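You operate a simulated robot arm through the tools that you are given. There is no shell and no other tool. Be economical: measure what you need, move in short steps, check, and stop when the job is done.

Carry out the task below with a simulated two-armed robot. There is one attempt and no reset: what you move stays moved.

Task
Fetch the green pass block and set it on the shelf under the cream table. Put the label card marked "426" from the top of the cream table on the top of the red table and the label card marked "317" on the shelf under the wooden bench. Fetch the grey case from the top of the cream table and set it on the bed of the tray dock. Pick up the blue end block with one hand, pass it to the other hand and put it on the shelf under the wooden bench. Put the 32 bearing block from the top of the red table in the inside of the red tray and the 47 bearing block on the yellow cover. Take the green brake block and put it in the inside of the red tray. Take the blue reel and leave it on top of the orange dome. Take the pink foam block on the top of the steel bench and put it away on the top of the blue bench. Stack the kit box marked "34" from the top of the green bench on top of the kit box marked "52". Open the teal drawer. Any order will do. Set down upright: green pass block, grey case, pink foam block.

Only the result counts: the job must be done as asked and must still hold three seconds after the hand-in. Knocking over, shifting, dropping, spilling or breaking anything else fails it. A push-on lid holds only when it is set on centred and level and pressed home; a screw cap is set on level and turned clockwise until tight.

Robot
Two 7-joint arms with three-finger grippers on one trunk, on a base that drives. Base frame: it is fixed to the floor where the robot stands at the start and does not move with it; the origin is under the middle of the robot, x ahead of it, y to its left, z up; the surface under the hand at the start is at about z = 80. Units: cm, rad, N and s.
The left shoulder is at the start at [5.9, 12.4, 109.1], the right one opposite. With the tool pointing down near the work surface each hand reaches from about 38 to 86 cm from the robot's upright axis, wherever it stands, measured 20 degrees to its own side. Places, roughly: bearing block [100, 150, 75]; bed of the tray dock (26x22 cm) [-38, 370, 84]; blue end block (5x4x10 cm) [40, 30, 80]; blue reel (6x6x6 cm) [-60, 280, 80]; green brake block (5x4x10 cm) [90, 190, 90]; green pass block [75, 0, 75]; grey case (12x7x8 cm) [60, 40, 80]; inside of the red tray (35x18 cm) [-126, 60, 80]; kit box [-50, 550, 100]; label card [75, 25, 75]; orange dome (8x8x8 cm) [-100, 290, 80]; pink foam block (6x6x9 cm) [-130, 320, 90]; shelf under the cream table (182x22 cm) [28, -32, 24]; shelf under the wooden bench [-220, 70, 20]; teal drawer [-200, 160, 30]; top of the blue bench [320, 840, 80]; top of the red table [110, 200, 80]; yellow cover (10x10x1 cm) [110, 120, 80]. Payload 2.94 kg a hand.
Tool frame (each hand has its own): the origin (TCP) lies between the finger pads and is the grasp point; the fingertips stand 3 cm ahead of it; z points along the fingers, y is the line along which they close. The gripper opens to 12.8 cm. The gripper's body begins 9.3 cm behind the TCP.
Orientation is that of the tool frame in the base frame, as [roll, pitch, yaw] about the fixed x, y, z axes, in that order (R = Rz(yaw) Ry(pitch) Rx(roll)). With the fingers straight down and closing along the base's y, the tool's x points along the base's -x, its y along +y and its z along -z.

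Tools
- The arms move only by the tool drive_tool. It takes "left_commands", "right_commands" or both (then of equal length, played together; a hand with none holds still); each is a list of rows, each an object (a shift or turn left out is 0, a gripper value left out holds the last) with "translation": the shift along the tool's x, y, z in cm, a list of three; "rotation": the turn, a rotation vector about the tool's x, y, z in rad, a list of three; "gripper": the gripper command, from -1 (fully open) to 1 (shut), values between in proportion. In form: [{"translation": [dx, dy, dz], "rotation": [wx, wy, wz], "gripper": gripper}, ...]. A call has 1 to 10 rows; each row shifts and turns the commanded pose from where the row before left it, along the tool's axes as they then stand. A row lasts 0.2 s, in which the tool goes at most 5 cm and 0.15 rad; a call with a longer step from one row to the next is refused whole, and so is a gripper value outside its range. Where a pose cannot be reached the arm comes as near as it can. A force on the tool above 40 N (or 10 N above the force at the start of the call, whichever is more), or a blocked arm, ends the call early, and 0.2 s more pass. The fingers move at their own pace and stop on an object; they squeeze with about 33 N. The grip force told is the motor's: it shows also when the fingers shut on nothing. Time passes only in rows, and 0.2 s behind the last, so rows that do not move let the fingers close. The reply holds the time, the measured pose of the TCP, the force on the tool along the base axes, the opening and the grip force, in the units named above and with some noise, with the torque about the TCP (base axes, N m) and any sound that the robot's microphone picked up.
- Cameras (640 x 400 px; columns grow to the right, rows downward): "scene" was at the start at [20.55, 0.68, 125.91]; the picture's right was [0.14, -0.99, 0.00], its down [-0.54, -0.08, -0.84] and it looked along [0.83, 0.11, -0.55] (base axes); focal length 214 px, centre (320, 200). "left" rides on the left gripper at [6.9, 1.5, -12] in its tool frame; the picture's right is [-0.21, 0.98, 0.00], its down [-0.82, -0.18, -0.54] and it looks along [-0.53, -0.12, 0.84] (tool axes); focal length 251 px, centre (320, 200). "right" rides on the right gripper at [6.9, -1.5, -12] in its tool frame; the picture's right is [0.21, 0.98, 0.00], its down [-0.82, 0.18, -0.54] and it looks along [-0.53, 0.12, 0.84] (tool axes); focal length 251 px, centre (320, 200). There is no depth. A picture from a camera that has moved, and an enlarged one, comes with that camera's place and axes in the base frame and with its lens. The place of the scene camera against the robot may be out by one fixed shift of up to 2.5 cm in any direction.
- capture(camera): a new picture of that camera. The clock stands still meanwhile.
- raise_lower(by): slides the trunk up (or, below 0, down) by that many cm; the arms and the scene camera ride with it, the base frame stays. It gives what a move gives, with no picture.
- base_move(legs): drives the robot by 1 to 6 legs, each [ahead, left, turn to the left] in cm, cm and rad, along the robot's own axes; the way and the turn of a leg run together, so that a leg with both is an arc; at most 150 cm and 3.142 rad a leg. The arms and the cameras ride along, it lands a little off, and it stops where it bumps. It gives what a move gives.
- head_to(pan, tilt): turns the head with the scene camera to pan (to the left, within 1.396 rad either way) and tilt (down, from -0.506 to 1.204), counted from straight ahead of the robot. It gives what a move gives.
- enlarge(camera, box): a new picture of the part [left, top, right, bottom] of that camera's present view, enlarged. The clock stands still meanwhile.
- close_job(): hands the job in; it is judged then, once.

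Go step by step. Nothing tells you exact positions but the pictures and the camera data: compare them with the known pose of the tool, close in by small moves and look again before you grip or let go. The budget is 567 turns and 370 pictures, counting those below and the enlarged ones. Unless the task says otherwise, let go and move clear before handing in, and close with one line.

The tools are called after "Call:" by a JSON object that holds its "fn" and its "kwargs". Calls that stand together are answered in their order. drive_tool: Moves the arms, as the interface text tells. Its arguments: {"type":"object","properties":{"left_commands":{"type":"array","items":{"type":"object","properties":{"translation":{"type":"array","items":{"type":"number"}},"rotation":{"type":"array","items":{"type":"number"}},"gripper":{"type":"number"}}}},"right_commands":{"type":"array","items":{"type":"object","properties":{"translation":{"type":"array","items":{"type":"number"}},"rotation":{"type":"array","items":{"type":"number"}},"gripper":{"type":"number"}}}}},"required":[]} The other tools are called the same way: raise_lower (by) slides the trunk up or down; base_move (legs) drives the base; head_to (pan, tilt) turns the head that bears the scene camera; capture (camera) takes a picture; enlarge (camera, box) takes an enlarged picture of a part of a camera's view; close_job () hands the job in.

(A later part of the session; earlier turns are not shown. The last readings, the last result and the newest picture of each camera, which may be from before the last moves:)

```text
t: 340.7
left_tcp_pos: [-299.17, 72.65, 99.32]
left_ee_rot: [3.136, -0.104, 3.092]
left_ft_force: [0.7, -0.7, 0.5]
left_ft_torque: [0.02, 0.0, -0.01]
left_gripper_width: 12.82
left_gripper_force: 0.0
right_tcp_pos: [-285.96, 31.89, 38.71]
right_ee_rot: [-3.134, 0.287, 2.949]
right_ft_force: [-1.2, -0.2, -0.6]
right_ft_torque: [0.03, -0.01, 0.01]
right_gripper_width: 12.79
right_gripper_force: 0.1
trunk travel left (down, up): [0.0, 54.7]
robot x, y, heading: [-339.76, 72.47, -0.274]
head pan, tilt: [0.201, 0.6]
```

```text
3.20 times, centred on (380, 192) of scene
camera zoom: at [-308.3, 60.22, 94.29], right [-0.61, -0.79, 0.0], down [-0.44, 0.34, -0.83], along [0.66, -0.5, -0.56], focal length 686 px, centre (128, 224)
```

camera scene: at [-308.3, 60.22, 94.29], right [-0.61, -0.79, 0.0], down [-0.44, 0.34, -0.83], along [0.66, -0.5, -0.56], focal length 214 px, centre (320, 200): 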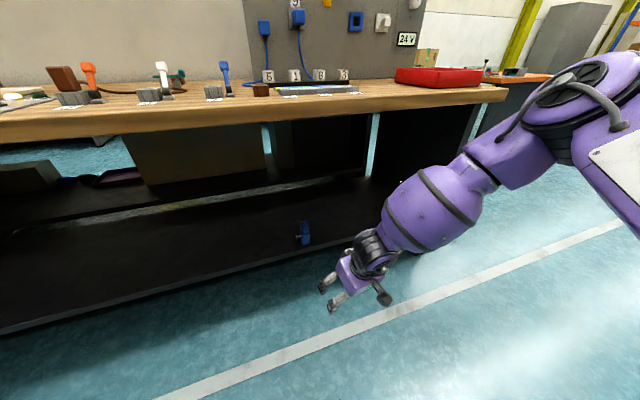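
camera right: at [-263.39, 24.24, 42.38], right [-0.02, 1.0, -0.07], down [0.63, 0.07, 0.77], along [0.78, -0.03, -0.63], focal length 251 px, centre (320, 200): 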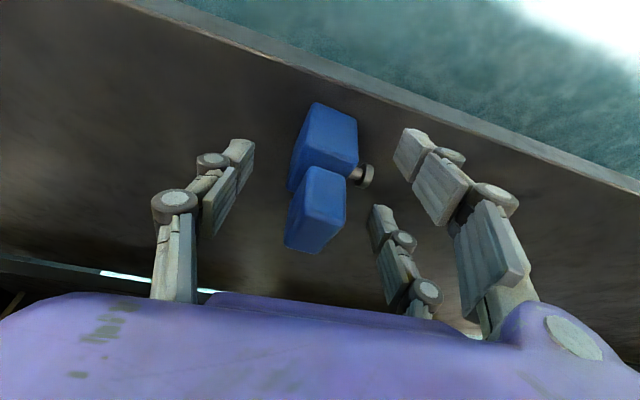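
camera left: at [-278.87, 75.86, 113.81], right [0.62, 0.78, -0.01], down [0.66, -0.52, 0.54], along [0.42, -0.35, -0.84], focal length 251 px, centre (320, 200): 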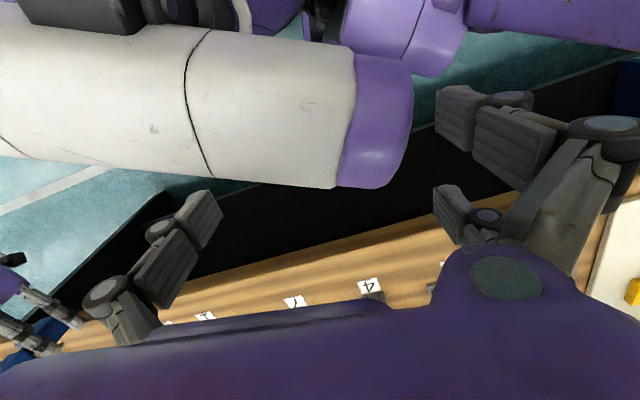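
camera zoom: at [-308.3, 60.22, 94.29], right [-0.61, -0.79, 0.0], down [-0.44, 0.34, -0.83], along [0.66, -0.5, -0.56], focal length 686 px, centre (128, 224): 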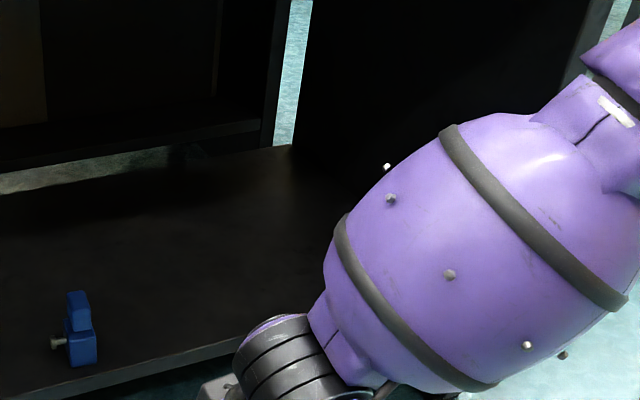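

The end block is done. The teal drawer is on the same bench, so I'll slide left to look at it.

Call:
{"fn": "base_move", "kwargs": {"legs": [[-10, 100, 0]]}}

Call:
{"fn": "head_to", "kwargs": {"pan": -0.05, "tilt": 0.55}}

Call:
{"fn": "capture", "kwargs": {"camera": "scene"}}

```text
t: 349.7
left_tcp_pos: [-282.44, 170.25, 99.34]
left_ee_rot: [3.137, -0.105, 3.097]
left_ft_force: [-0.3, 1.0, -0.3]
left_ft_torque: [0.01, 0.01, 0.01]
left_gripper_width: 12.79
left_gripper_force: 0.0
right_tcp_pos: [-268.86, 129.47, 38.62]
right_ee_rot: [-3.134, 0.287, 2.954]
right_ft_force: [-0.8, 0.7, 0.1]
right_ft_torque: [-0.03, -0.01, -0.03]
right_gripper_width: 12.77
right_gripper_force: 0.1
trunk travel left (down, up): [0.0, 54.7]
robot x, y, heading: [-322.59, 168.82, -0.273]
head pan, tilt: [0.201, 0.6]
```

```text
t: 350.4
left_tcp_pos: [-282.45, 170.32, 99.25]
left_ee_rot: [3.138, -0.104, 3.098]
left_ft_force: [-0.6, 0.0, 0.0]
left_ft_torque: [0.0, 0.01, -0.02]
left_gripper_width: 12.82
left_gripper_force: 0.0
right_tcp_pos: [-268.79, 129.5, 38.62]
right_ee_rot: [-3.134, 0.287, 2.954]
right_ft_force: [0.3, 0.7, 0.2]
right_ft_torque: [0.0, 0.01, 0.03]
right_gripper_width: 12.78
right_gripper_force: 0.1
trunk travel left (down, up): [0.0, 54.7]
robot x, y, heading: [-322.6, 169.27, -0.276]
head pan, tilt: [-0.051, 0.55]
```

```text
225 pictures are left
camera scene: at [-289.92, 160.21, 94.66], right [-0.31, -0.95, 0.0], down [-0.5, 0.16, -0.85], along [0.81, -0.27, -0.52], focal length 214 px, centre (320, 200)
```

scene: 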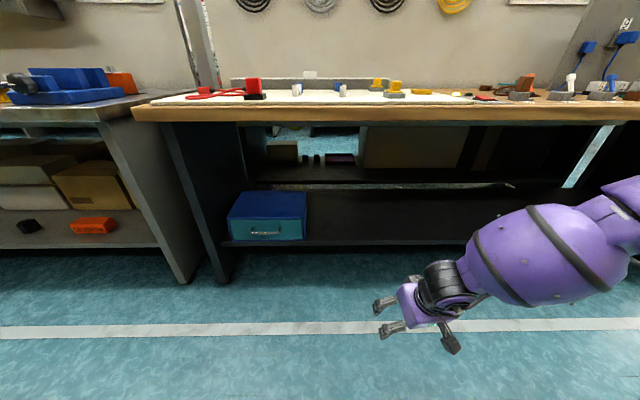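

The drawer has a wide bar handle on its front, low and about 12 cm behind the bench edge. I'll level the right hand and turn it so the finger pair can hook behind the bar.

Call:
{"fn": "drive_tool", "kwargs": {"right_commands": [{"translation": [0, 0, -4], "rotation": [0, 0.14, 0]}, {"translation": [0, 0, -4], "rotation": [0, 0.147, 0]}, {"rotation": [0, 0, 0.15]}, {"rotation": [0, 0, 0.15]}, {"rotation": [0, 0, 0.15]}, {"rotation": [0, 0, 0.15]}, {"rotation": [0, 0, 0.15]}, {"rotation": [0, 0, 0.15]}, {"rotation": [0, 0, 0.15]}, {"rotation": [0, 0, 0.15]}]}}

Call:
{"fn": "drive_tool", "kwargs": {"right_commands": [{"rotation": [0, 0, 0.15]}, {"rotation": [0, 0, 0.15]}, {"rotation": [0, 0, 0.15]}, {"rotation": [0, 0, 0.05]}]}}

Call:
{"fn": "enlarge", "kwargs": {"camera": "scene", "box": [190, 170, 350, 270]}}

```text
t: 352.6
left_tcp_pos: [-282.38, 170.25, 99.41]
left_ee_rot: [3.136, -0.105, 3.098]
left_ft_force: [-1.0, 0.2, 0.0]
left_ft_torque: [-0.04, -0.01, -0.02]
left_gripper_width: 12.81
left_gripper_force: 0.1
right_tcp_pos: [-270.55, 129.96, 46.54]
right_ee_rot: [-3.14, 0.008, 1.75]
right_ft_force: [0.6, 0.3, 0.1]
right_ft_torque: [-0.02, -0.03, 0.01]
right_gripper_width: 12.8
right_gripper_force: 0.0
trunk travel left (down, up): [0.0, 54.7]
robot x, y, heading: [-322.46, 169.41, -0.267]
head pan, tilt: [-0.051, 0.55]
```

```text
t: 353.6
left_tcp_pos: [-282.36, 170.21, 99.34]
left_ee_rot: [3.136, -0.106, 3.099]
left_ft_force: [0.1, -0.1, -0.4]
left_ft_torque: [0.01, 0.01, 0.01]
left_gripper_width: 12.79
left_gripper_force: 0.1
right_tcp_pos: [-270.61, 129.93, 46.41]
right_ee_rot: [3.14, 0.007, 1.25]
right_ft_force: [0.6, -0.3, 1.0]
right_ft_torque: [-0.04, 0.01, -0.02]
right_gripper_width: 12.8
right_gripper_force: 0.0
trunk travel left (down, up): [0.0, 54.7]
robot x, y, heading: [-322.93, 169.41, -0.268]
head pan, tilt: [-0.051, 0.55]
```

```text
4.00 times, centred on (270, 220) of scene
camera zoom: at [-289.92, 160.2, 94.66], right [-0.32, -0.95, 0.0], down [-0.5, 0.16, -0.85], along [0.81, -0.27, -0.52], focal length 858 px, centre (520, 120)
```

zoom: 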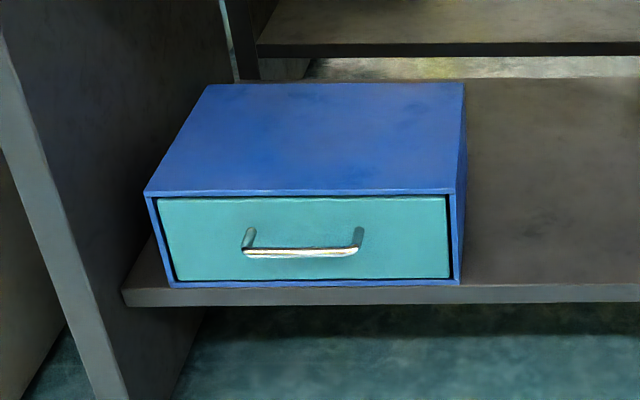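

The drawer's bar handle sits between two posts with a finger-width gap. I'll drive so the right hand is just in front of it.

Call:
{"fn": "base_move", "kwargs": {"legs": [[0, 45, 0], [36.6, 0, 0]]}}

Call:
{"fn": "capture", "kwargs": {"camera": "right"}}

Call:
{"fn": "head_to", "kwargs": {"pan": -0.5, "tilt": 0.7}}

Call:
{"fn": "capture", "kwargs": {"camera": "scene"}}

```text
t: 360.1
left_tcp_pos: [-234.91, 203.77, 99.28]
left_ee_rot: [3.136, -0.105, 3.091]
left_ft_force: [0.4, -0.1, -0.3]
left_ft_torque: [0.0, 0.02, -0.01]
left_gripper_width: 12.81
left_gripper_force: 0.1
right_tcp_pos: [-223.35, 163.4, 46.4]
right_ee_rot: [3.139, 0.007, 1.243]
right_ft_force: [0.3, -0.2, -0.4]
right_ft_torque: [-0.01, -0.01, 0.02]
right_gripper_width: 12.81
right_gripper_force: 0.0
trunk travel left (down, up): [0.0, 54.7]
robot x, y, heading: [-275.38, 203.05, -0.28]
head pan, tilt: [-0.051, 0.55]
```

```text
223 pictures are left
camera right: at [-222.54, 170.5, 58.36], right [0.99, -0.11, 0.0], down [-0.09, -0.83, 0.55], along [-0.06, -0.54, -0.84], focal length 251 px, centre (320, 200)
```

right: 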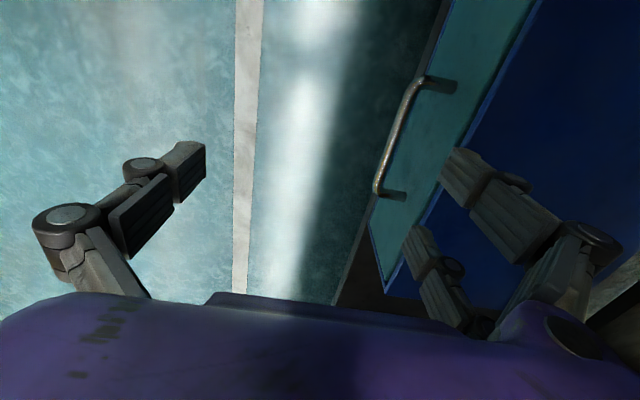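

```text
t: 361.0
left_tcp_pos: [-234.93, 203.76, 99.29]
left_ee_rot: [3.135, -0.104, 3.091]
left_ft_force: [0.8, -0.4, 0.7]
left_ft_torque: [0.02, 0.02, 0.02]
left_gripper_width: 12.78
left_gripper_force: 0.1
right_tcp_pos: [-223.38, 163.32, 46.36]
right_ee_rot: [3.138, 0.01, 1.247]
right_ft_force: [0.2, -0.1, -0.4]
right_ft_torque: [0.01, -0.01, 0.02]
right_gripper_width: 12.81
right_gripper_force: 0.1
trunk travel left (down, up): [0.0, 54.7]
robot x, y, heading: [-275.31, 203.32, -0.277]
head pan, tilt: [-0.499, 0.7]
```

```text
222 pictures are left
camera scene: at [-244.55, 190.97, 93.59], right [-0.66, -0.75, 0.0], down [-0.46, 0.41, -0.78], along [0.58, -0.52, -0.62], focal length 214 px, centre (320, 200)
```

scene: 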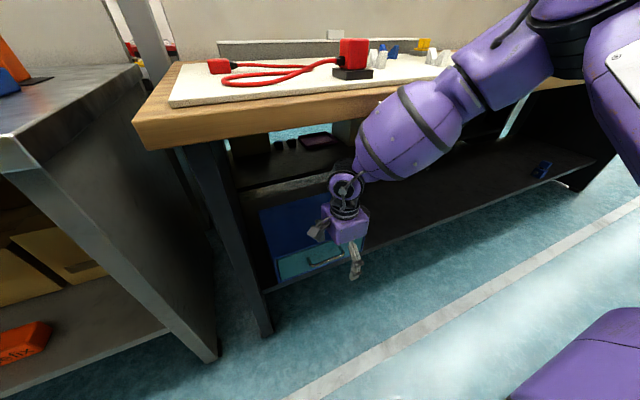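

The right camera gives the bar centre at about (-214.8, 160.2) with a 3.3 cm gap behind it. I'll narrow the fingers, move over the bar and lower partway.

Call:
{"fn": "drive_tool", "kwargs": {"right_commands": [{"gripper": 0.6}, {"gripper": 0.6}, {"translation": [0, 4.6, 0], "gripper": 0.6}, {"translation": [0, 4.6, 0]}, {"translation": [0, 0, 3]}, {"translation": [0, 0, 3]}]}}

Call:
{"fn": "capture", "kwargs": {"camera": "right"}}

```text
t: 362.4
left_tcp_pos: [-234.66, 203.89, 99.48]
left_ee_rot: [3.139, -0.103, 3.094]
left_ft_force: [-1.9, 0.6, 0.9]
left_ft_torque: [-0.04, -0.07, -0.01]
left_gripper_width: 12.82
left_gripper_force: 0.0
right_tcp_pos: [-214.47, 160.51, 40.39]
right_ee_rot: [3.141, 0.006, 1.247]
right_ft_force: [-2.7, 0.7, 1.5]
right_ft_torque: [0.04, -0.17, -0.01]
right_gripper_width: 2.81
right_gripper_force: 0.1
trunk travel left (down, up): [0.0, 54.7]
robot x, y, heading: [-274.77, 203.29, -0.272]
head pan, tilt: [-0.499, 0.7]
```

```text
221 pictures are left
camera right: at [-213.53, 167.64, 52.35], right [0.99, -0.11, 0.0], down [-0.09, -0.83, 0.55], along [-0.06, -0.54, -0.84], focal length 251 px, centre (320, 200)
```

right: 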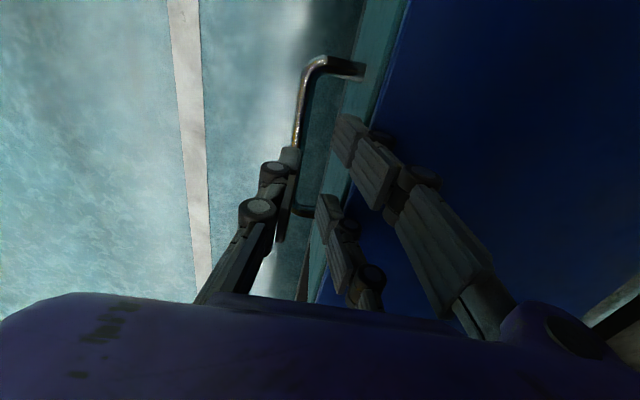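

The pair is about 0.7 cm too close to the drawer face. I'll shift back and lower around the bar.

Call:
{"fn": "drive_tool", "kwargs": {"right_commands": [{"translation": [0, -0.8, 0]}, {"translation": [0, 0, 2]}, {"translation": [0, 0, 2]}, {"translation": [0, 0, 2]}]}}

Call:
{"fn": "capture", "kwargs": {"camera": "right"}}

```text
t: 363.4
left_tcp_pos: [-234.91, 203.69, 99.32]
left_ee_rot: [3.136, -0.104, 3.09]
left_ft_force: [-0.1, -0.3, -0.1]
left_ft_torque: [0.04, 0.0, 0.0]
left_gripper_width: 12.83
left_gripper_force: 0.0
right_tcp_pos: [-215.9, 160.5, 34.67]
right_ee_rot: [3.139, 0.007, 1.245]
right_ft_force: [-0.7, 0.4, -0.3]
right_ft_torque: [0.0, 0.01, -0.01]
right_gripper_width: 2.5
right_gripper_force: 0.1
right hand out of reach, approached as far as the arm can: row 4
trunk travel left (down, up): [0.0, 54.7]
robot x, y, heading: [-275.08, 203.41, -0.279]
head pan, tilt: [-0.499, 0.7]
```

```text
220 pictures are left
camera right: at [-215.01, 167.54, 46.63], right [0.99, -0.11, 0.0], down [-0.09, -0.83, 0.55], along [-0.06, -0.54, -0.84], focal length 251 px, centre (320, 200)
```

right: 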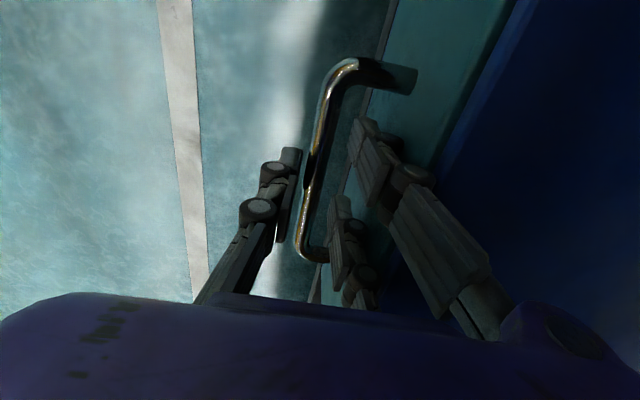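

Call:
{"fn": "drive_tool", "kwargs": {"right_commands": [{"translation": [0, 0, 0.8]}, {"translation": [0, 0, 0.8]}, {"gripper": 1}, {"gripper": 1}]}}

Call:
{"fn": "capture", "kwargs": {"camera": "right"}}

```text
t: 364.4
left_tcp_pos: [-234.99, 203.68, 99.46]
left_ee_rot: [3.136, -0.104, 3.089]
left_ft_force: [0.0, 0.4, 1.2]
left_ft_torque: [-0.01, -0.01, 0.0]
left_gripper_width: 12.81
left_gripper_force: 0.1
right_tcp_pos: [-215.92, 160.48, 34.72]
right_ee_rot: [-3.138, 0.006, 1.247]
right_ft_force: [-15.2, 5.4, 1.5]
right_ft_torque: [0.11, 0.16, 1.1]
right_gripper_width: 1.08
right_gripper_force: 38.3
right hand out of reach, approached as far as the arm can: row 1, 2
trunk travel left (down, up): [0.0, 54.7]
robot x, y, heading: [-274.78, 203.1, -0.281]
head pan, tilt: [-0.499, 0.7]
```

```text
219 pictures are left
camera right: at [-215.2, 167.65, 46.61], right [0.99, -0.11, 0.0], down [-0.09, -0.83, 0.55], along [-0.06, -0.54, -0.84], focal length 251 px, centre (320, 200)
```

right: 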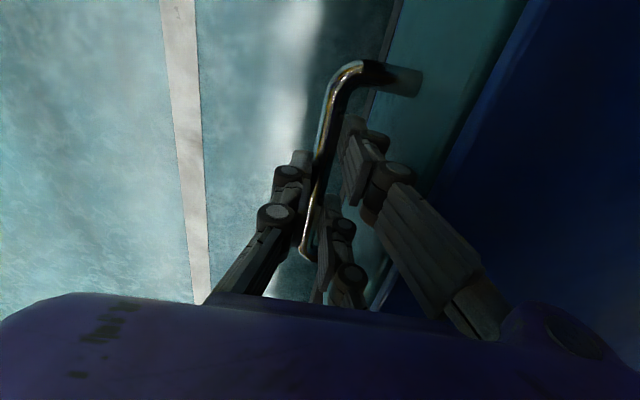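

The bar is gripped. I'm pulling the drawer by backing the base.

Call:
{"fn": "base_move", "kwargs": {"legs": [[-7, 0.2, 0]]}}

Call:
{"fn": "capture", "kwargs": {"camera": "right"}}

```text
t: 365.4
left_tcp_pos: [-241.38, 205.7, 99.31]
left_ee_rot: [3.137, -0.106, 3.091]
left_ft_force: [-0.2, -0.8, 0.5]
left_ft_torque: [-0.01, 0.01, -0.01]
left_gripper_width: 12.79
left_gripper_force: 0.1
right_tcp_pos: [-222.42, 162.5, 34.69]
right_ee_rot: [3.14, 0.009, 1.246]
right_ft_force: [0.7, 1.5, -9.6]
right_ft_torque: [-0.02, -0.04, 1.26]
right_gripper_width: 1.13
right_gripper_force: 37.5
trunk travel left (down, up): [0.0, 54.7]
robot x, y, heading: [-281.63, 205.52, -0.282]
head pan, tilt: [-0.499, 0.7]
```

```text
218 pictures are left
camera right: at [-221.56, 169.64, 46.62], right [0.99, -0.11, 0.0], down [-0.09, -0.83, 0.55], along [-0.06, -0.54, -0.84], focal length 251 px, centre (320, 200)
```

right: 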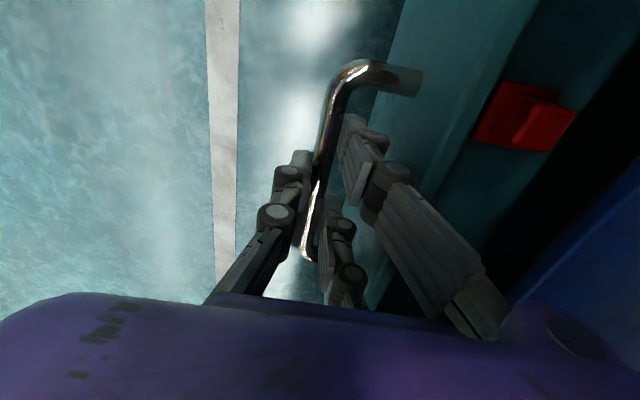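

The drawer is opening, and there is a red item inside. I'll keep pulling.

Call:
{"fn": "base_move", "kwargs": {"legs": [[-8, 0.2, 0]]}}

Call:
{"fn": "base_move", "kwargs": {"legs": [[-5, 0.1, 0]]}}

Call:
{"fn": "capture", "kwargs": {"camera": "right"}}

Call:
{"fn": "capture", "kwargs": {"camera": "scene"}}

```text
t: 366.5
left_tcp_pos: [-249.07, 208.18, 99.24]
left_ee_rot: [3.137, -0.106, 3.091]
left_ft_force: [0.1, -0.4, -0.5]
left_ft_torque: [0.03, -0.01, 0.0]
left_gripper_width: 12.78
left_gripper_force: 0.1
right_tcp_pos: [-230.05, 164.89, 34.64]
right_ee_rot: [3.14, 0.007, 1.245]
right_ft_force: [-0.4, 0.7, -5.5]
right_ft_torque: [-0.25, 0.04, 1.21]
right_gripper_width: 1.1
right_gripper_force: 38.2
trunk travel left (down, up): [0.0, 54.7]
robot x, y, heading: [-289.41, 207.67, -0.278]
head pan, tilt: [-0.499, 0.7]
```

```text
t: 367.5
left_tcp_pos: [-253.8, 209.7, 99.26]
left_ee_rot: [3.136, -0.107, 3.092]
left_ft_force: [-0.2, 0.8, -0.2]
left_ft_torque: [-0.02, -0.02, -0.01]
left_gripper_width: 12.79
left_gripper_force: 0.1
right_tcp_pos: [-234.1, 166.2, 34.75]
right_ee_rot: [3.126, 0.006, 1.25]
right_ft_force: [-1.0, -0.1, 1.7]
right_ft_torque: [0.02, 0.0, 0.5]
right_gripper_width: 1.1
right_gripper_force: 38.2
trunk travel left (down, up): [0.0, 54.7]
robot x, y, heading: [-294.0, 208.97, -0.273]
head pan, tilt: [-0.499, 0.7]
stopped in leg 1: the force on the tool passed its limit at 54 N (the readings are from after the stop); the commanded pose is now the measured one
```

```text
217 pictures are left
camera right: at [-233.55, 173.4, 46.66], right [0.99, -0.1, 0.02], down [-0.09, -0.83, 0.55], along [-0.04, -0.55, -0.84], focal length 251 px, centre (320, 200)
```

right: 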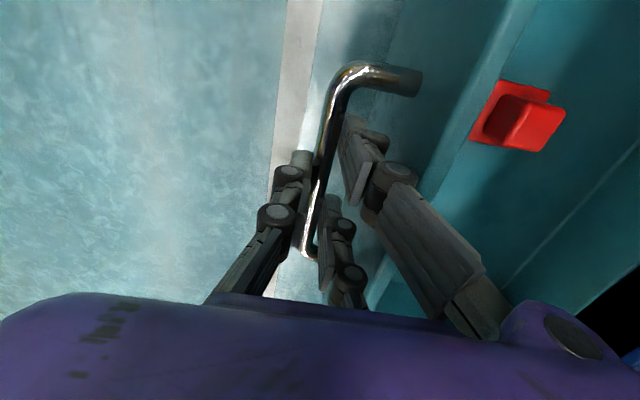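

```text
216 pictures are left
camera scene: at [-263.65, 196.61, 93.35], right [-0.7, -0.71, 0.0], down [-0.46, 0.45, -0.77], along [0.55, -0.54, -0.64], focal length 214 px, centre (320, 200)
```

scene: 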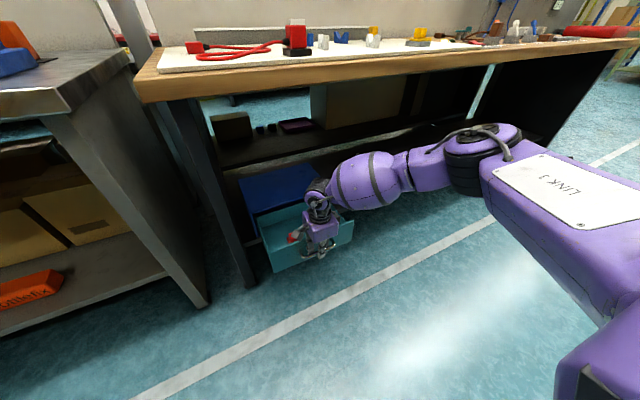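

The drawer reached its stop, so it is fully open. I'm opening the fingers slightly and lifting straight out.

Call:
{"fn": "drive_tool", "kwargs": {"right_commands": [{"gripper": 0.62}, {"gripper": 0.62}, {"translation": [0, 0, -2]}, {"translation": [0, 0, -3]}, {"translation": [0, 0, -4]}, {"translation": [0, 0, -4]}, {"translation": [0, -4, -2], "gripper": -1}]}}

Call:
{"fn": "base_move", "kwargs": {"legs": [[-40, 0, 0]]}}

Call:
{"fn": "capture", "kwargs": {"camera": "scene"}}

```text
t: 369.1
left_tcp_pos: [-253.68, 209.61, 99.27]
left_ee_rot: [3.138, -0.104, 3.09]
left_ft_force: [-0.1, 0.4, 0.2]
left_ft_torque: [-0.03, -0.04, 0.03]
left_gripper_width: 12.81
left_gripper_force: 0.0
right_tcp_pos: [-238.36, 167.64, 49.58]
right_ee_rot: [3.128, 0.004, 1.248]
right_ft_force: [0.1, -0.2, -0.3]
right_ft_torque: [0.0, -0.02, -0.01]
right_gripper_width: 8.36
right_gripper_force: 0.0
trunk travel left (down, up): [0.0, 54.7]
robot x, y, heading: [-293.67, 208.94, -0.274]
head pan, tilt: [-0.499, 0.7]
```

```text
t: 371.6
left_tcp_pos: [-292.82, 220.94, 99.31]
left_ee_rot: [3.136, -0.104, 3.094]
left_ft_force: [-0.4, 0.6, 0.2]
left_ft_torque: [-0.01, 0.0, 0.01]
left_gripper_width: 12.79
left_gripper_force: 0.0
right_tcp_pos: [-277.15, 178.84, 49.79]
right_ee_rot: [3.126, 0.007, 1.254]
right_ft_force: [0.0, 0.0, -0.5]
right_ft_torque: [-0.03, 0.02, 0.01]
right_gripper_width: 12.8
right_gripper_force: 0.1
trunk travel left (down, up): [0.0, 54.7]
robot x, y, heading: [-332.89, 220.23, -0.272]
head pan, tilt: [-0.499, 0.7]
```

```text
215 pictures are left
camera scene: at [-303.76, 206.26, 94.44], right [-0.83, -0.56, 0.0], down [-0.3, 0.45, -0.84], along [0.47, -0.7, -0.54], focal length 214 px, centre (320, 200)
```

scene: 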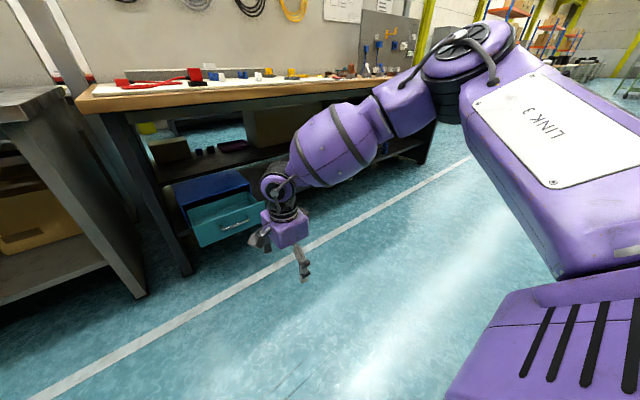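

The drawer is open. I'll raise the trunk, return the right hand to neutral, then turn to look north for a shorter way back.

Call:
{"fn": "raise_lower", "kwargs": {"by": 32}}

Call:
{"fn": "drive_tool", "kwargs": {"right_commands": [{"translation": [0, 0, -3], "rotation": [0, 0, -0.15]}, {"translation": [0, 0, -3], "rotation": [0, 0, -0.15]}, {"translation": [0, 0, -3], "rotation": [0, 0, -0.15]}, {"translation": [0, 0, -3], "rotation": [0, 0, -0.15]}, {"translation": [0, 0, -3], "rotation": [0, 0, -0.15]}, {"translation": [0, 0, -3], "rotation": [0, 0, -0.15]}, {"translation": [0, 0, -3], "rotation": [0, 0, -0.15]}, {"translation": [0, 0, -3], "rotation": [0, 0, -0.15]}, {"rotation": [0, 0, -0.15]}, {"rotation": [0, 0, -0.15]}]}}

Call:
{"fn": "base_move", "kwargs": {"legs": [[0, 0, 1.84]]}}

Call:
{"fn": "head_to", "kwargs": {"pan": -0.5, "tilt": 0.2}}

Call:
{"fn": "capture", "kwargs": {"camera": "scene"}}

```text
t: 374.8
left_tcp_pos: [-305.74, 224.5, 136.47]
left_ee_rot: [-3.091, 0.137, 3.096]
left_ft_force: [0.5, 0.5, -0.1]
left_ft_torque: [0.01, 0.01, 0.0]
left_gripper_width: 12.78
left_gripper_force: 0.0
right_tcp_pos: [-277.02, 178.89, 81.69]
right_ee_rot: [3.126, 0.004, 1.255]
right_ft_force: [0.2, -0.4, 0.0]
right_ft_torque: [0.01, -0.01, -0.02]
right_gripper_width: 12.81
right_gripper_force: 0.1
trunk travel left (down, up): [-32.0, 22.7]
robot x, y, heading: [-333.0, 219.97, -0.272]
head pan, tilt: [-0.499, 0.7]
```

```text
t: 377.0
left_tcp_pos: [-305.71, 224.47, 136.4]
left_ee_rot: [-3.09, 0.136, 3.096]
left_ft_force: [-0.1, 0.4, -0.6]
left_ft_torque: [0.01, 0.02, 0.01]
left_gripper_width: 12.79
left_gripper_force: 0.1
right_tcp_pos: [-277.45, 179.02, 105.66]
right_ee_rot: [-3.137, 0.015, 2.756]
right_ft_force: [0.0, 0.6, -0.5]
right_ft_torque: [0.0, -0.01, 0.0]
right_gripper_width: 12.84
right_gripper_force: 0.2
trunk travel left (down, up): [-32.0, 22.7]
robot x, y, heading: [-332.9, 219.76, -0.27]
head pan, tilt: [-0.499, 0.7]
```

```text
t: 381.8
left_tcp_pos: [-343.66, 245.29, 136.45]
left_ee_rot: [-3.093, 0.139, -1.36]
left_ft_force: [0.5, 1.3, 1.5]
left_ft_torque: [0.03, 0.01, -0.02]
left_gripper_width: 12.81
left_gripper_force: 0.1
right_tcp_pos: [-307.06, 284.09, 105.68]
right_ee_rot: [-3.14, 0.016, -1.706]
right_ft_force: [0.9, 0.0, 0.1]
right_ft_torque: [0.04, -0.01, -0.01]
right_gripper_width: 12.81
right_gripper_force: 0.1
trunk travel left (down, up): [-32.0, 22.7]
robot x, y, heading: [-332.59, 219.96, 1.555]
head pan, tilt: [-0.499, 0.7]
```

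```text
t: 382.7
left_tcp_pos: [-343.66, 245.12, 136.4]
left_ee_rot: [-3.093, 0.137, -1.36]
left_ft_force: [-0.3, 0.6, -0.1]
left_ft_torque: [0.0, -0.01, -0.03]
left_gripper_width: 12.81
left_gripper_force: 0.1
right_tcp_pos: [-307.08, 284.2, 105.81]
right_ee_rot: [-3.139, 0.016, -1.703]
right_ft_force: [-0.3, 0.7, -0.4]
right_ft_torque: [0.02, 0.02, -0.02]
right_gripper_width: 12.79
right_gripper_force: 0.1
trunk travel left (down, up): [-32.0, 22.7]
robot x, y, heading: [-332.81, 220.1, 1.553]
head pan, tilt: [-0.499, 0.201]
```

```text
214 pictures are left
camera scene: at [-326.01, 241.03, 130.8], right [0.87, -0.49, 0.0], down [-0.1, -0.17, -0.98], along [0.48, 0.85, -0.2], focal length 214 px, centre (320, 200)
```

scene: 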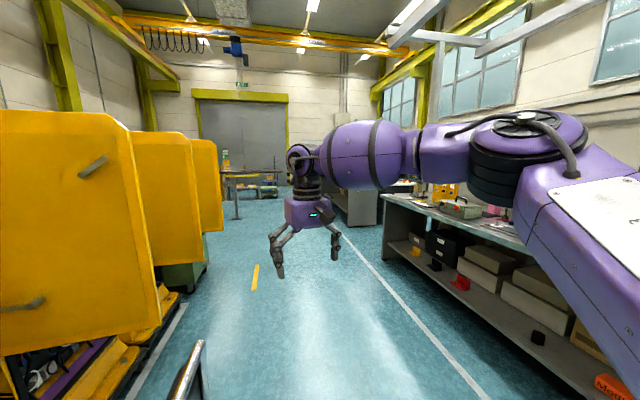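

The aisle continues north, and the steel bench with the pink foam block is on this side. I'll drive up beside it and face it.

Call:
{"fn": "base_move", "kwargs": {"legs": [[62, -48, 0], [62, -48, 0], [0, 0, -1.86]]}}

Call:
{"fn": "head_to", "kwargs": {"pan": 0, "tilt": 0.5}}

Call:
{"fn": "capture", "kwargs": {"camera": "scene"}}

```text
t: 396.4
left_tcp_pos: [-205.72, 344.67, 136.37]
left_ee_rot: [-3.09, 0.135, 3.03]
left_ft_force: [0.2, -0.7, -0.3]
left_ft_torque: [0.04, 0.0, 0.02]
left_gripper_width: 12.81
left_gripper_force: 0.1
right_tcp_pos: [-180.38, 297.44, 105.75]
right_ee_rot: [-3.139, 0.016, 2.686]
right_ft_force: [0.6, 0.1, 0.0]
right_ft_torque: [0.02, -0.02, -0.02]
right_gripper_width: 12.82
right_gripper_force: 0.0
trunk travel left (down, up): [-32.0, 22.7]
robot x, y, heading: [-232.71, 342.18, -0.338]
head pan, tilt: [-0.499, 0.201]
```

```text
t: 397.3
left_tcp_pos: [-205.61, 344.51, 136.28]
left_ee_rot: [-3.092, 0.136, 3.031]
left_ft_force: [-0.6, 0.1, -0.4]
left_ft_torque: [0.01, 0.0, 0.03]
left_gripper_width: 12.8
left_gripper_force: 0.1
right_tcp_pos: [-180.42, 297.46, 105.74]
right_ee_rot: [-3.139, 0.015, 2.687]
right_ft_force: [-0.1, -1.0, 0.3]
right_ft_torque: [-0.02, -0.01, 0.02]
right_gripper_width: 12.8
right_gripper_force: 0.1
trunk travel left (down, up): [-32.0, 22.7]
robot x, y, heading: [-233.08, 341.83, -0.332]
head pan, tilt: [0.0, 0.499]
```

```text
213 pictures are left
camera scene: at [-210.2, 334.4, 128.04], right [-0.33, -0.94, 0.0], down [-0.45, 0.16, -0.88], along [0.83, -0.29, -0.48], focal length 214 px, centre (320, 200)
```

scene: 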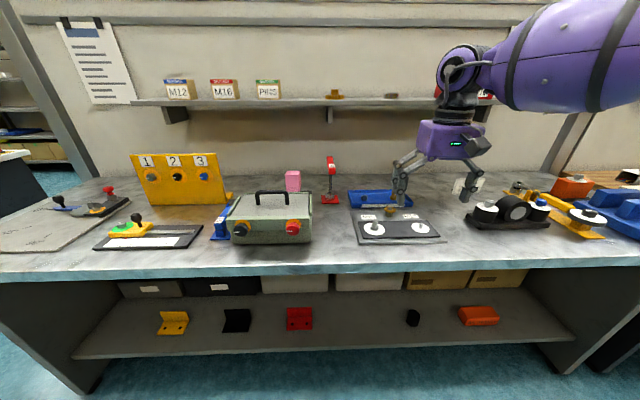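

The pink block is near the back wall under a shelf at z≈117, behind a toolbox. I'll tilt the right hand about 0.7 rad, pull it back, and drive into position.

Call:
{"fn": "drive_tool", "kwargs": {"right_commands": [{"translation": [4.8, 0, -1]}, {"translation": [4.8, 0, -1]}, {"translation": [2, 0, -1], "rotation": [0, -0.14, 0]}, {"translation": [2, 0, -1], "rotation": [0, -0.14, 0]}, {"translation": [2, 0, -1], "rotation": [0, -0.14, 0]}, {"rotation": [0, -0.14, 0]}, {"rotation": [0, -0.14, 0]}]}}

Call:
{"fn": "base_move", "kwargs": {"legs": [[0, 28, 0], [28, 0, 0]]}}

Call:
{"fn": "capture", "kwargs": {"camera": "right"}}

Call:
{"fn": "capture", "kwargs": {"camera": "scene"}}

```text
t: 398.9
left_tcp_pos: [-205.69, 344.68, 136.34]
left_ee_rot: [-3.091, 0.136, 3.03]
left_ft_force: [-0.4, 1.1, -0.2]
left_ft_torque: [-0.01, -0.02, -0.02]
left_gripper_width: 12.78
left_gripper_force: 0.1
right_tcp_pos: [-194.87, 304.45, 109.69]
right_ee_rot: [-3.138, 0.719, 2.688]
right_ft_force: [-0.9, -0.5, 0.0]
right_ft_torque: [0.0, 0.01, -0.04]
right_gripper_width: 12.81
right_gripper_force: 0.0
trunk travel left (down, up): [-32.0, 22.7]
robot x, y, heading: [-232.97, 342.56, -0.336]
head pan, tilt: [0.0, 0.499]
```

```text
t: 403.5
left_tcp_pos: [-169.95, 361.49, 136.41]
left_ee_rot: [-3.091, 0.136, 3.028]
left_ft_force: [0.3, 0.1, -0.2]
left_ft_torque: [0.0, 0.02, -0.01]
left_gripper_width: 12.8
left_gripper_force: 0.1
right_tcp_pos: [-159.16, 321.47, 109.66]
right_ee_rot: [-3.134, 0.715, 2.688]
right_ft_force: [-0.4, -0.1, 0.0]
right_ft_torque: [0.01, -0.02, 0.01]
right_gripper_width: 12.84
right_gripper_force: 0.0
trunk travel left (down, up): [-32.0, 22.7]
robot x, y, heading: [-196.92, 359.55, -0.337]
head pan, tilt: [0.0, 0.499]
```

```text
212 pictures are left
camera right: at [-171.53, 325.89, 114.16], right [0.28, 0.95, -0.14], down [0.32, 0.05, 0.95], along [0.9, -0.32, -0.29], focal length 251 px, centre (320, 200)
```

right: 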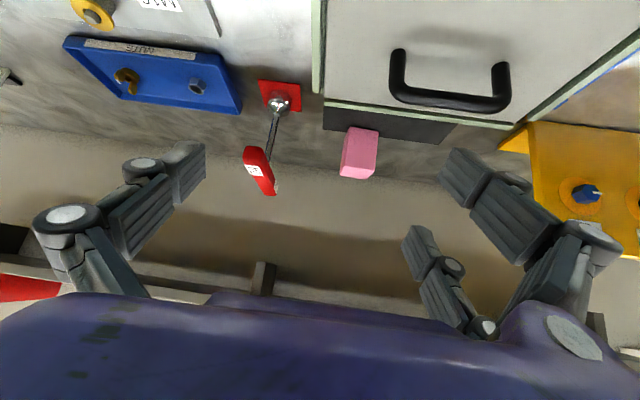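

```text
211 pictures are left
camera scene: at [-174.48, 351.37, 128.04], right [-0.33, -0.94, 0.0], down [-0.45, 0.16, -0.88], along [0.83, -0.29, -0.48], focal length 214 px, centre (320, 200)
```

scene: 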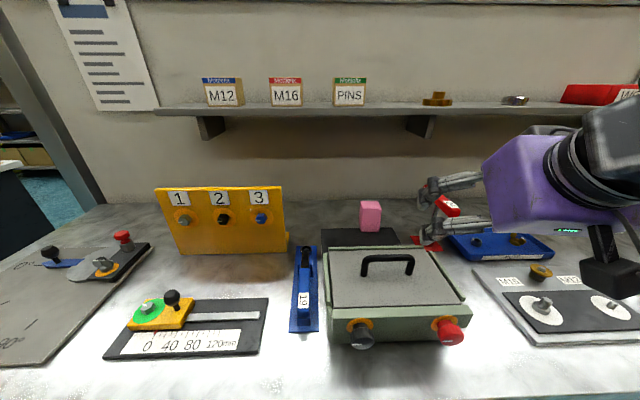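

The foam block triangulates to about (-124, 316.4) with its mid-height near 89. I'll align the yaw and move over the toolbox to a point just in front of it.

Call:
{"fn": "drive_tool", "kwargs": {"right_commands": [{"rotation": [-0.092, 0, -0.106]}, {"translation": [-2.98, 0.98, 3.03]}, {"translation": [-2.98, 0.98, 3.03]}, {"translation": [-2.98, 0.98, 3.03]}, {"translation": [-2.98, 0.98, 3.03]}, {"translation": [-2.98, 0.98, 3.03]}, {"translation": [-2.98, 0.98, 3.03]}]}}

Call:
{"fn": "capture", "kwargs": {"camera": "right"}}

Call:
{"fn": "capture", "kwargs": {"camera": "scene"}}

```text
t: 405.1
left_tcp_pos: [-169.87, 361.43, 136.41]
left_ee_rot: [-3.093, 0.134, 3.027]
left_ft_force: [0.4, -0.9, 0.3]
left_ft_torque: [0.04, 0.03, 0.0]
left_gripper_width: 12.8
left_gripper_force: 0.0
right_tcp_pos: [-133.0, 318.89, 107.51]
right_ee_rot: [-3.136, 0.714, 2.829]
right_ft_force: [0.0, 0.0, 0.2]
right_ft_torque: [0.04, 0.07, -0.02]
right_gripper_width: 12.78
right_gripper_force: 0.1
trunk travel left (down, up): [-32.0, 22.7]
robot x, y, heading: [-197.28, 359.03, -0.345]
head pan, tilt: [0.0, 0.499]
```

```text
210 pictures are left
camera right: at [-145.93, 321.6, 112.16], right [0.15, 0.98, -0.14], down [0.31, 0.09, 0.95], along [0.94, -0.19, -0.29], focal length 251 px, centre (320, 200)
```

right: 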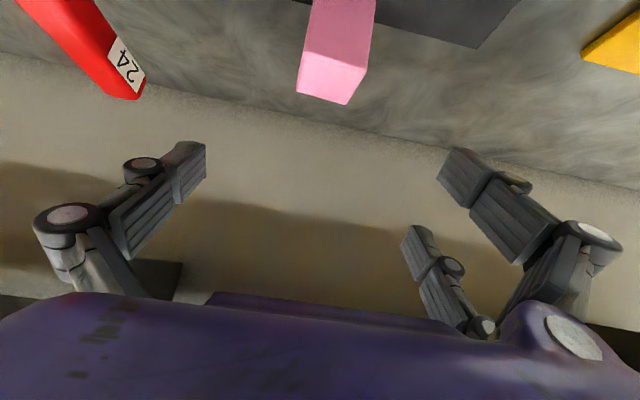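

```text
209 pictures are left
camera scene: at [-174.29, 351.29, 127.99], right [-0.33, -0.94, 0.0], down [-0.45, 0.16, -0.88], along [0.83, -0.29, -0.48], focal length 214 px, centre (320, 200)
```

scene: 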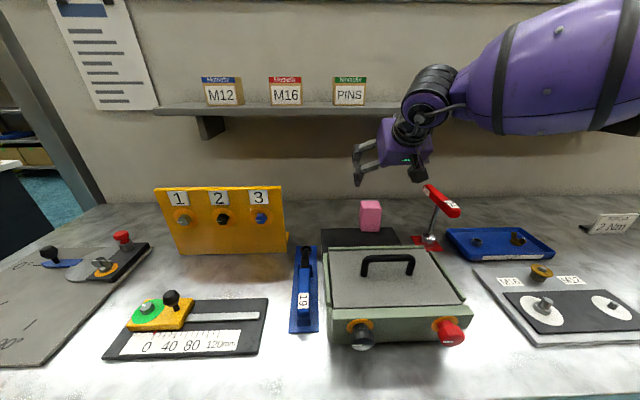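

Call:
{"fn": "drive_tool", "kwargs": {"right_commands": [{"translation": [1.35, 0.04, 4.35]}, {"translation": [1.35, 0.04, 4.35]}, {"translation": [1.35, 0.04, 4.35]}]}}

Call:
{"fn": "capture", "kwargs": {"camera": "right"}}

```text
t: 405.9
left_tcp_pos: [-170.0, 361.58, 136.44]
left_ee_rot: [-3.092, 0.135, 3.028]
left_ft_force: [-0.3, 0.2, 0.6]
left_ft_torque: [-0.02, -0.04, 0.0]
left_gripper_width: 12.82
left_gripper_force: 0.1
right_tcp_pos: [-129.72, 316.38, 98.62]
right_ee_rot: [-3.135, 0.716, 2.829]
right_ft_force: [-0.6, 0.6, 0.6]
right_ft_torque: [0.01, -0.01, 0.03]
right_gripper_width: 12.78
right_gripper_force: 0.1
right hand out of reach, approached as far as the arm can: row 2, 3
trunk travel left (down, up): [-32.0, 22.7]
robot x, y, heading: [-197.15, 359.05, -0.338]
head pan, tilt: [0.0, 0.499]
```

```text
208 pictures are left
camera right: at [-142.63, 318.99, 103.23], right [0.15, 0.98, -0.15], down [0.31, 0.09, 0.95], along [0.94, -0.19, -0.29], focal length 251 px, centre (320, 200)
```

right: 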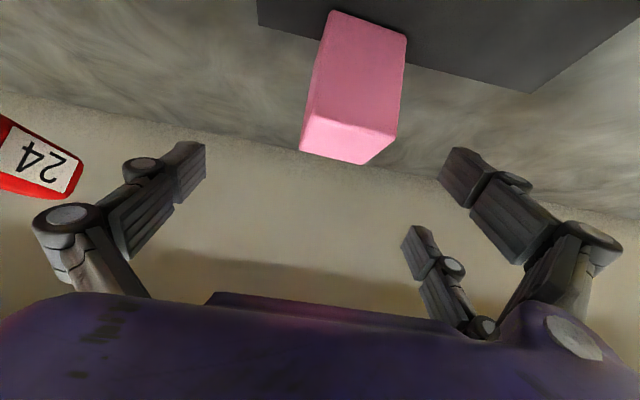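

The reach is short by a few cm, so I'm moving the base 6 cm closer.

Call:
{"fn": "base_move", "kwargs": {"legs": [[6, 1.5, 0]]}}

Call:
{"fn": "capture", "kwargs": {"camera": "right"}}

```text
t: 406.9
left_tcp_pos: [-163.79, 361.06, 136.33]
left_ee_rot: [-3.09, 0.135, 3.027]
left_ft_force: [1.1, -0.6, -0.5]
left_ft_torque: [0.0, 0.03, -0.02]
left_gripper_width: 12.79
left_gripper_force: 0.1
right_tcp_pos: [-123.58, 315.87, 98.67]
right_ee_rot: [-3.136, 0.715, 2.829]
right_ft_force: [0.2, 0.7, 0.9]
right_ft_torque: [-0.03, -0.01, -0.01]
right_gripper_width: 12.79
right_gripper_force: 0.1
trunk travel left (down, up): [-32.0, 22.7]
robot x, y, heading: [-190.98, 358.41, -0.338]
head pan, tilt: [0.0, 0.499]
```

```text
207 pictures are left
camera right: at [-136.43, 318.5, 103.17], right [0.15, 0.98, -0.14], down [0.31, 0.09, 0.95], along [0.94, -0.18, -0.29], focal length 251 px, centre (320, 200)
```

right: 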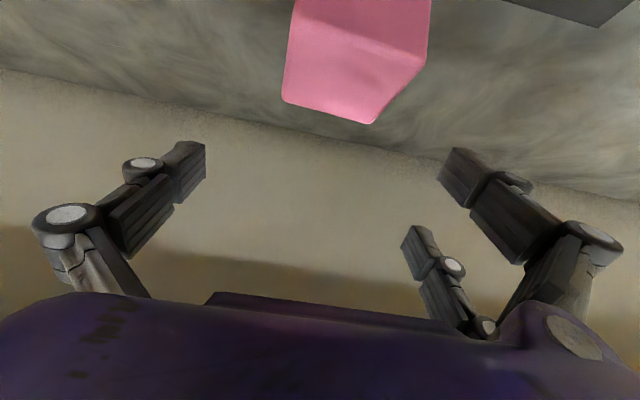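

Call:
{"fn": "drive_tool", "kwargs": {"right_commands": [{"translation": [3.78, 0.03, 1.95]}, {"translation": [3.78, 0, 1.95]}, {"gripper": 0.3}, {"gripper": 1}, {"gripper": 1}]}}

Call:
{"fn": "capture", "kwargs": {"camera": "right"}}

```text
t: 408.1
left_tcp_pos: [-163.88, 361.04, 136.38]
left_ee_rot: [-3.091, 0.137, 3.028]
left_ft_force: [1.6, -0.3, -0.1]
left_ft_torque: [0.0, 0.02, 0.02]
left_gripper_width: 12.8
left_gripper_force: 0.0
right_tcp_pos: [-126.44, 316.7, 90.79]
right_ee_rot: [-3.137, 0.716, 2.828]
right_ft_force: [0.3, -0.2, 1.1]
right_ft_torque: [0.07, 0.09, 0.01]
right_gripper_width: 5.87
right_gripper_force: 33.8
trunk travel left (down, up): [-32.0, 22.7]
robot x, y, heading: [-191.16, 358.52, -0.343]
head pan, tilt: [0.0, 0.499]
```

```text
206 pictures are left
camera right: at [-139.39, 319.35, 95.21], right [0.15, 0.98, -0.14], down [0.31, 0.09, 0.95], along [0.94, -0.18, -0.29], focal length 251 px, centre (320, 200)
```

right: 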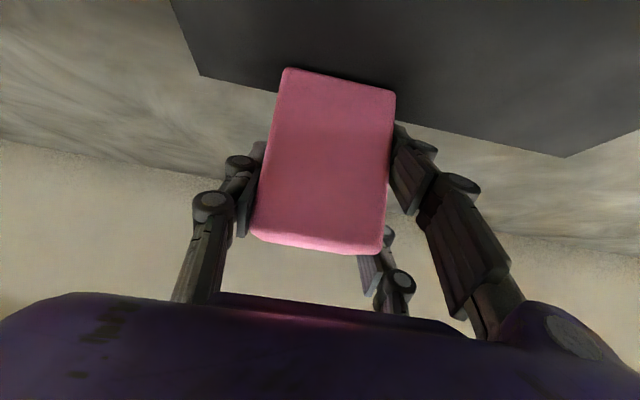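

The foam block is gripped. I'm lifting it above the toolbox handle and backing away.

Call:
{"fn": "drive_tool", "kwargs": {"right_commands": [{"translation": [-2.95, 0, -3.4]}, {"translation": [-3.2, 0, -3.7]}, {"translation": [-3.2, 0, -3.7]}, {"translation": [-3.2, 0, -3.7]}]}}

Call:
{"fn": "base_move", "kwargs": {"legs": [[-45, 0, 0]]}}

Call:
{"fn": "head_to", "kwargs": {"pan": 1.2, "tilt": 0.2}}

Call:
{"fn": "capture", "kwargs": {"camera": "scene"}}

```text
t: 409.1
left_tcp_pos: [-164.01, 361.12, 136.26]
left_ee_rot: [-3.091, 0.138, 3.029]
left_ft_force: [0.0, -0.6, -0.3]
left_ft_torque: [0.0, 0.01, -0.03]
left_gripper_width: 12.82
left_gripper_force: 0.0
right_tcp_pos: [-126.68, 316.97, 110.0]
right_ee_rot: [-3.137, 0.716, 2.83]
right_ft_force: [-0.5, -0.7, 0.2]
right_ft_torque: [0.0, 0.0, 0.01]
right_gripper_width: 5.89
right_gripper_force: 32.6
trunk travel left (down, up): [-32.0, 22.7]
robot x, y, heading: [-191.47, 358.31, -0.341]
head pan, tilt: [0.0, 0.499]
```

```text
t: 411.8
left_tcp_pos: [-206.44, 376.02, 136.33]
left_ee_rot: [-3.09, 0.136, 3.022]
left_ft_force: [-0.4, 0.2, 1.1]
left_ft_torque: [0.03, -0.02, 0.0]
left_gripper_width: 12.8
left_gripper_force: 0.0
right_tcp_pos: [-169.31, 331.61, 109.9]
right_ee_rot: [-3.136, 0.716, 2.824]
right_ft_force: [0.1, 0.0, -0.2]
right_ft_torque: [-0.01, 0.03, 0.0]
right_gripper_width: 5.84
right_gripper_force: 32.7
trunk travel left (down, up): [-32.0, 22.7]
robot x, y, heading: [-233.82, 373.77, -0.341]
head pan, tilt: [0.0, 0.499]
```

```text
t: 413.2
left_tcp_pos: [-206.41, 375.97, 136.42]
left_ee_rot: [-3.09, 0.136, 3.023]
left_ft_force: [-0.8, -0.4, -0.5]
left_ft_torque: [-0.03, -0.04, 0.04]
left_gripper_width: 12.79
left_gripper_force: 0.2
right_tcp_pos: [-169.21, 331.6, 110.11]
right_ee_rot: [-3.136, 0.717, 2.826]
right_ft_force: [0.3, -0.7, -0.5]
right_ft_torque: [0.01, 0.01, -0.01]
right_gripper_width: 5.85
right_gripper_force: 33.3
trunk travel left (down, up): [-32.0, 22.7]
robot x, y, heading: [-233.63, 373.51, -0.343]
head pan, tilt: [1.201, 0.201]
```

```text
205 pictures are left
camera scene: at [-213.43, 375.96, 130.8], right [0.75, -0.66, 0.0], down [-0.13, -0.15, -0.98], along [0.64, 0.74, -0.2], focal length 214 px, centre (320, 200)
```

scene: 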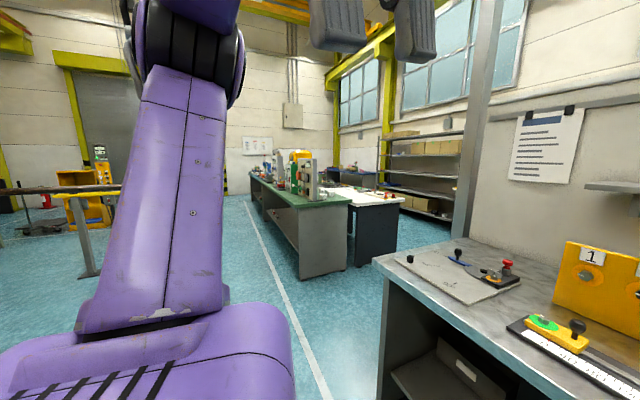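

The green bench is just beyond the steel bench. I'll zoom in on its near end for the kit boxes.

Call:
{"fn": "enlarge", "kwargs": {"camera": "scene", "box": [230, 130, 430, 255]}}

```text
3.20 times, centred on (330, 192) of scene
camera zoom: at [-213.43, 375.96, 130.8], right [0.75, -0.66, 0.0], down [-0.13, -0.15, -0.98], along [0.64, 0.74, -0.2], focal length 686 px, centre (288, 224)
```

zoom: 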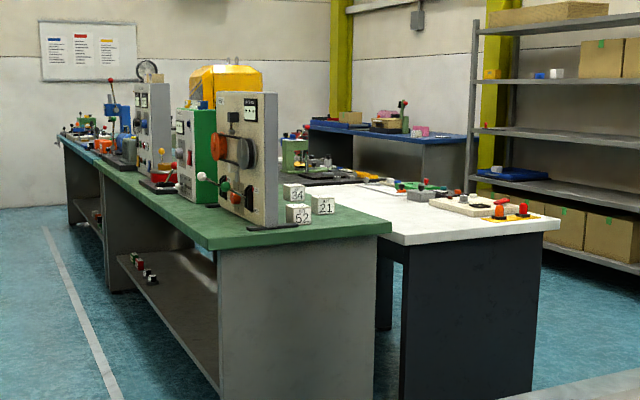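

The kit boxes 34, 52 and 21 stand at the near end of the green bench. I'll drive there and face it.

Call:
{"fn": "base_move", "kwargs": {"legs": [[0, 0, 1.6], [125, 0, 0], [0, -105, 0]]}}

Call:
{"fn": "head_to", "kwargs": {"pan": 0.0, "tilt": 0.5}}

Call:
{"fn": "capture", "kwargs": {"camera": "scene"}}

```text
t: 432.6
left_tcp_pos: [-98.11, 485.07, 136.52]
left_ee_rot: [-3.09, 0.136, -1.646]
left_ft_force: [0.7, -0.4, -0.4]
left_ft_torque: [0.0, -0.05, 0.04]
left_gripper_width: 12.8
left_gripper_force: 0.0
right_tcp_pos: [-55.33, 524.24, 110.02]
right_ee_rot: [-3.137, 0.717, -1.845]
right_ft_force: [-0.2, 0.2, -0.4]
right_ft_torque: [0.0, -0.03, -0.02]
right_gripper_width: 5.85
right_gripper_force: 32.7
trunk travel left (down, up): [-32.0, 22.7]
robot x, y, heading: [-94.46, 458.13, 1.265]
head pan, tilt: [1.201, 0.201]
```

```text
t: 434.0
left_tcp_pos: [-97.99, 485.16, 136.36]
left_ee_rot: [-3.092, 0.137, -1.646]
left_ft_force: [0.2, 0.6, -0.3]
left_ft_torque: [0.01, 0.04, -0.01]
left_gripper_width: 12.81
left_gripper_force: 0.2
right_tcp_pos: [-55.38, 524.28, 109.94]
right_ee_rot: [-3.136, 0.717, -1.845]
right_ft_force: [0.4, 0.0, -0.2]
right_ft_torque: [-0.01, -0.02, 0.01]
right_gripper_width: 5.89
right_gripper_force: 33.0
trunk travel left (down, up): [-32.0, 22.7]
robot x, y, heading: [-94.49, 458.1, 1.267]
head pan, tilt: [0.0, 0.499]
```

```text
203 pictures are left
camera scene: at [-86.06, 478.9, 128.04], right [0.95, -0.3, 0.0], down [-0.14, -0.46, -0.88], along [0.26, 0.84, -0.48], focal length 214 px, centre (320, 200)
```

scene: 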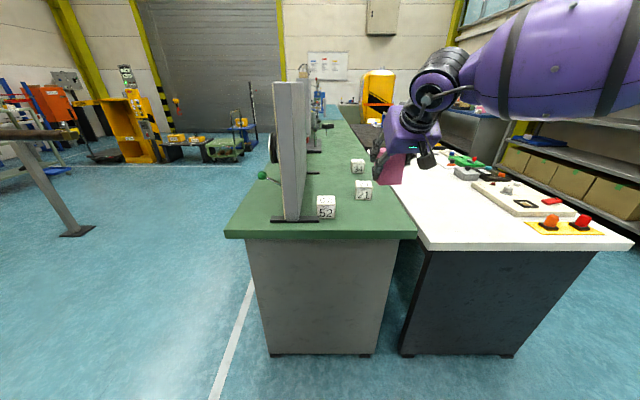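

Boxes: 52 at about (-63, 545), 21 at (-43, 554), 34 at (-31, 582), bench top z≈82. I'll first pull the right hand with the foam up and to the right.

Call:
{"fn": "drive_tool", "kwargs": {"right_commands": [{"translation": [1.5, -2.76, -3.2]}, {"translation": [1.5, -2.76, -3.2]}, {"translation": [1.5, -2.76, -3.2]}, {"translation": [1.5, -2.76, -3.2]}, {"translation": [1.5, -2.76, -3.2]}, {"translation": [1.5, -2.76, -3.2]}, {"translation": [1.5, -2.76, -3.2]}], "left_commands": [{"rotation": [-0.05, 0.137, 0]}, {"translation": [-2, 0, 3]}, {"translation": [-3, 0, 3]}, {"translation": [-4, 0, 2]}, {"translation": [-4, 0, 2]}, {"translation": [-4, 0, 2]}, {"translation": [-4, 0, 2]}]}}

Call:
{"fn": "capture", "kwargs": {"camera": "scene"}}

```text
t: 435.6
left_tcp_pos: [-96.46, 506.06, 120.42]
left_ee_rot: [3.141, -0.002, -1.65]
left_ft_force: [-0.4, 0.1, -0.2]
left_ft_torque: [-0.02, 0.01, 0.0]
left_gripper_width: 12.8
left_gripper_force: 0.1
left hand out of reach, approached as far as the arm can: row 1
right_tcp_pos: [-42.91, 497.12, 119.9]
right_ee_rot: [-3.134, 0.713, -1.844]
right_ft_force: [0.7, 0.4, -0.2]
right_ft_torque: [-0.02, -0.02, -0.01]
right_gripper_width: 5.85
right_gripper_force: 33.5
trunk travel left (down, up): [-32.0, 22.7]
robot x, y, heading: [-94.5, 458.16, 1.269]
head pan, tilt: [0.0, 0.499]
```

```text
202 pictures are left
camera scene: at [-86.01, 478.98, 128.02], right [0.95, -0.3, 0.0], down [-0.14, -0.46, -0.88], along [0.26, 0.84, -0.48], focal length 214 px, centre (320, 200)
```

scene: 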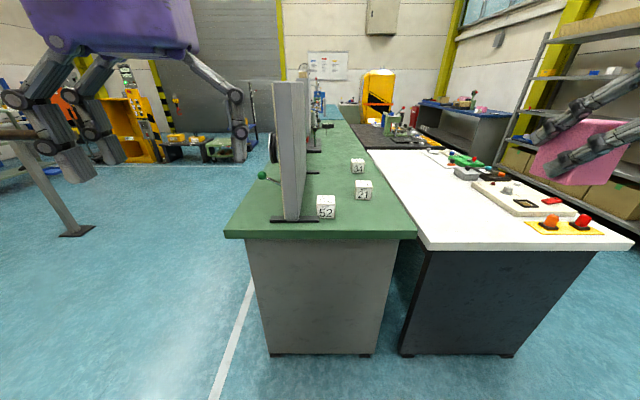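

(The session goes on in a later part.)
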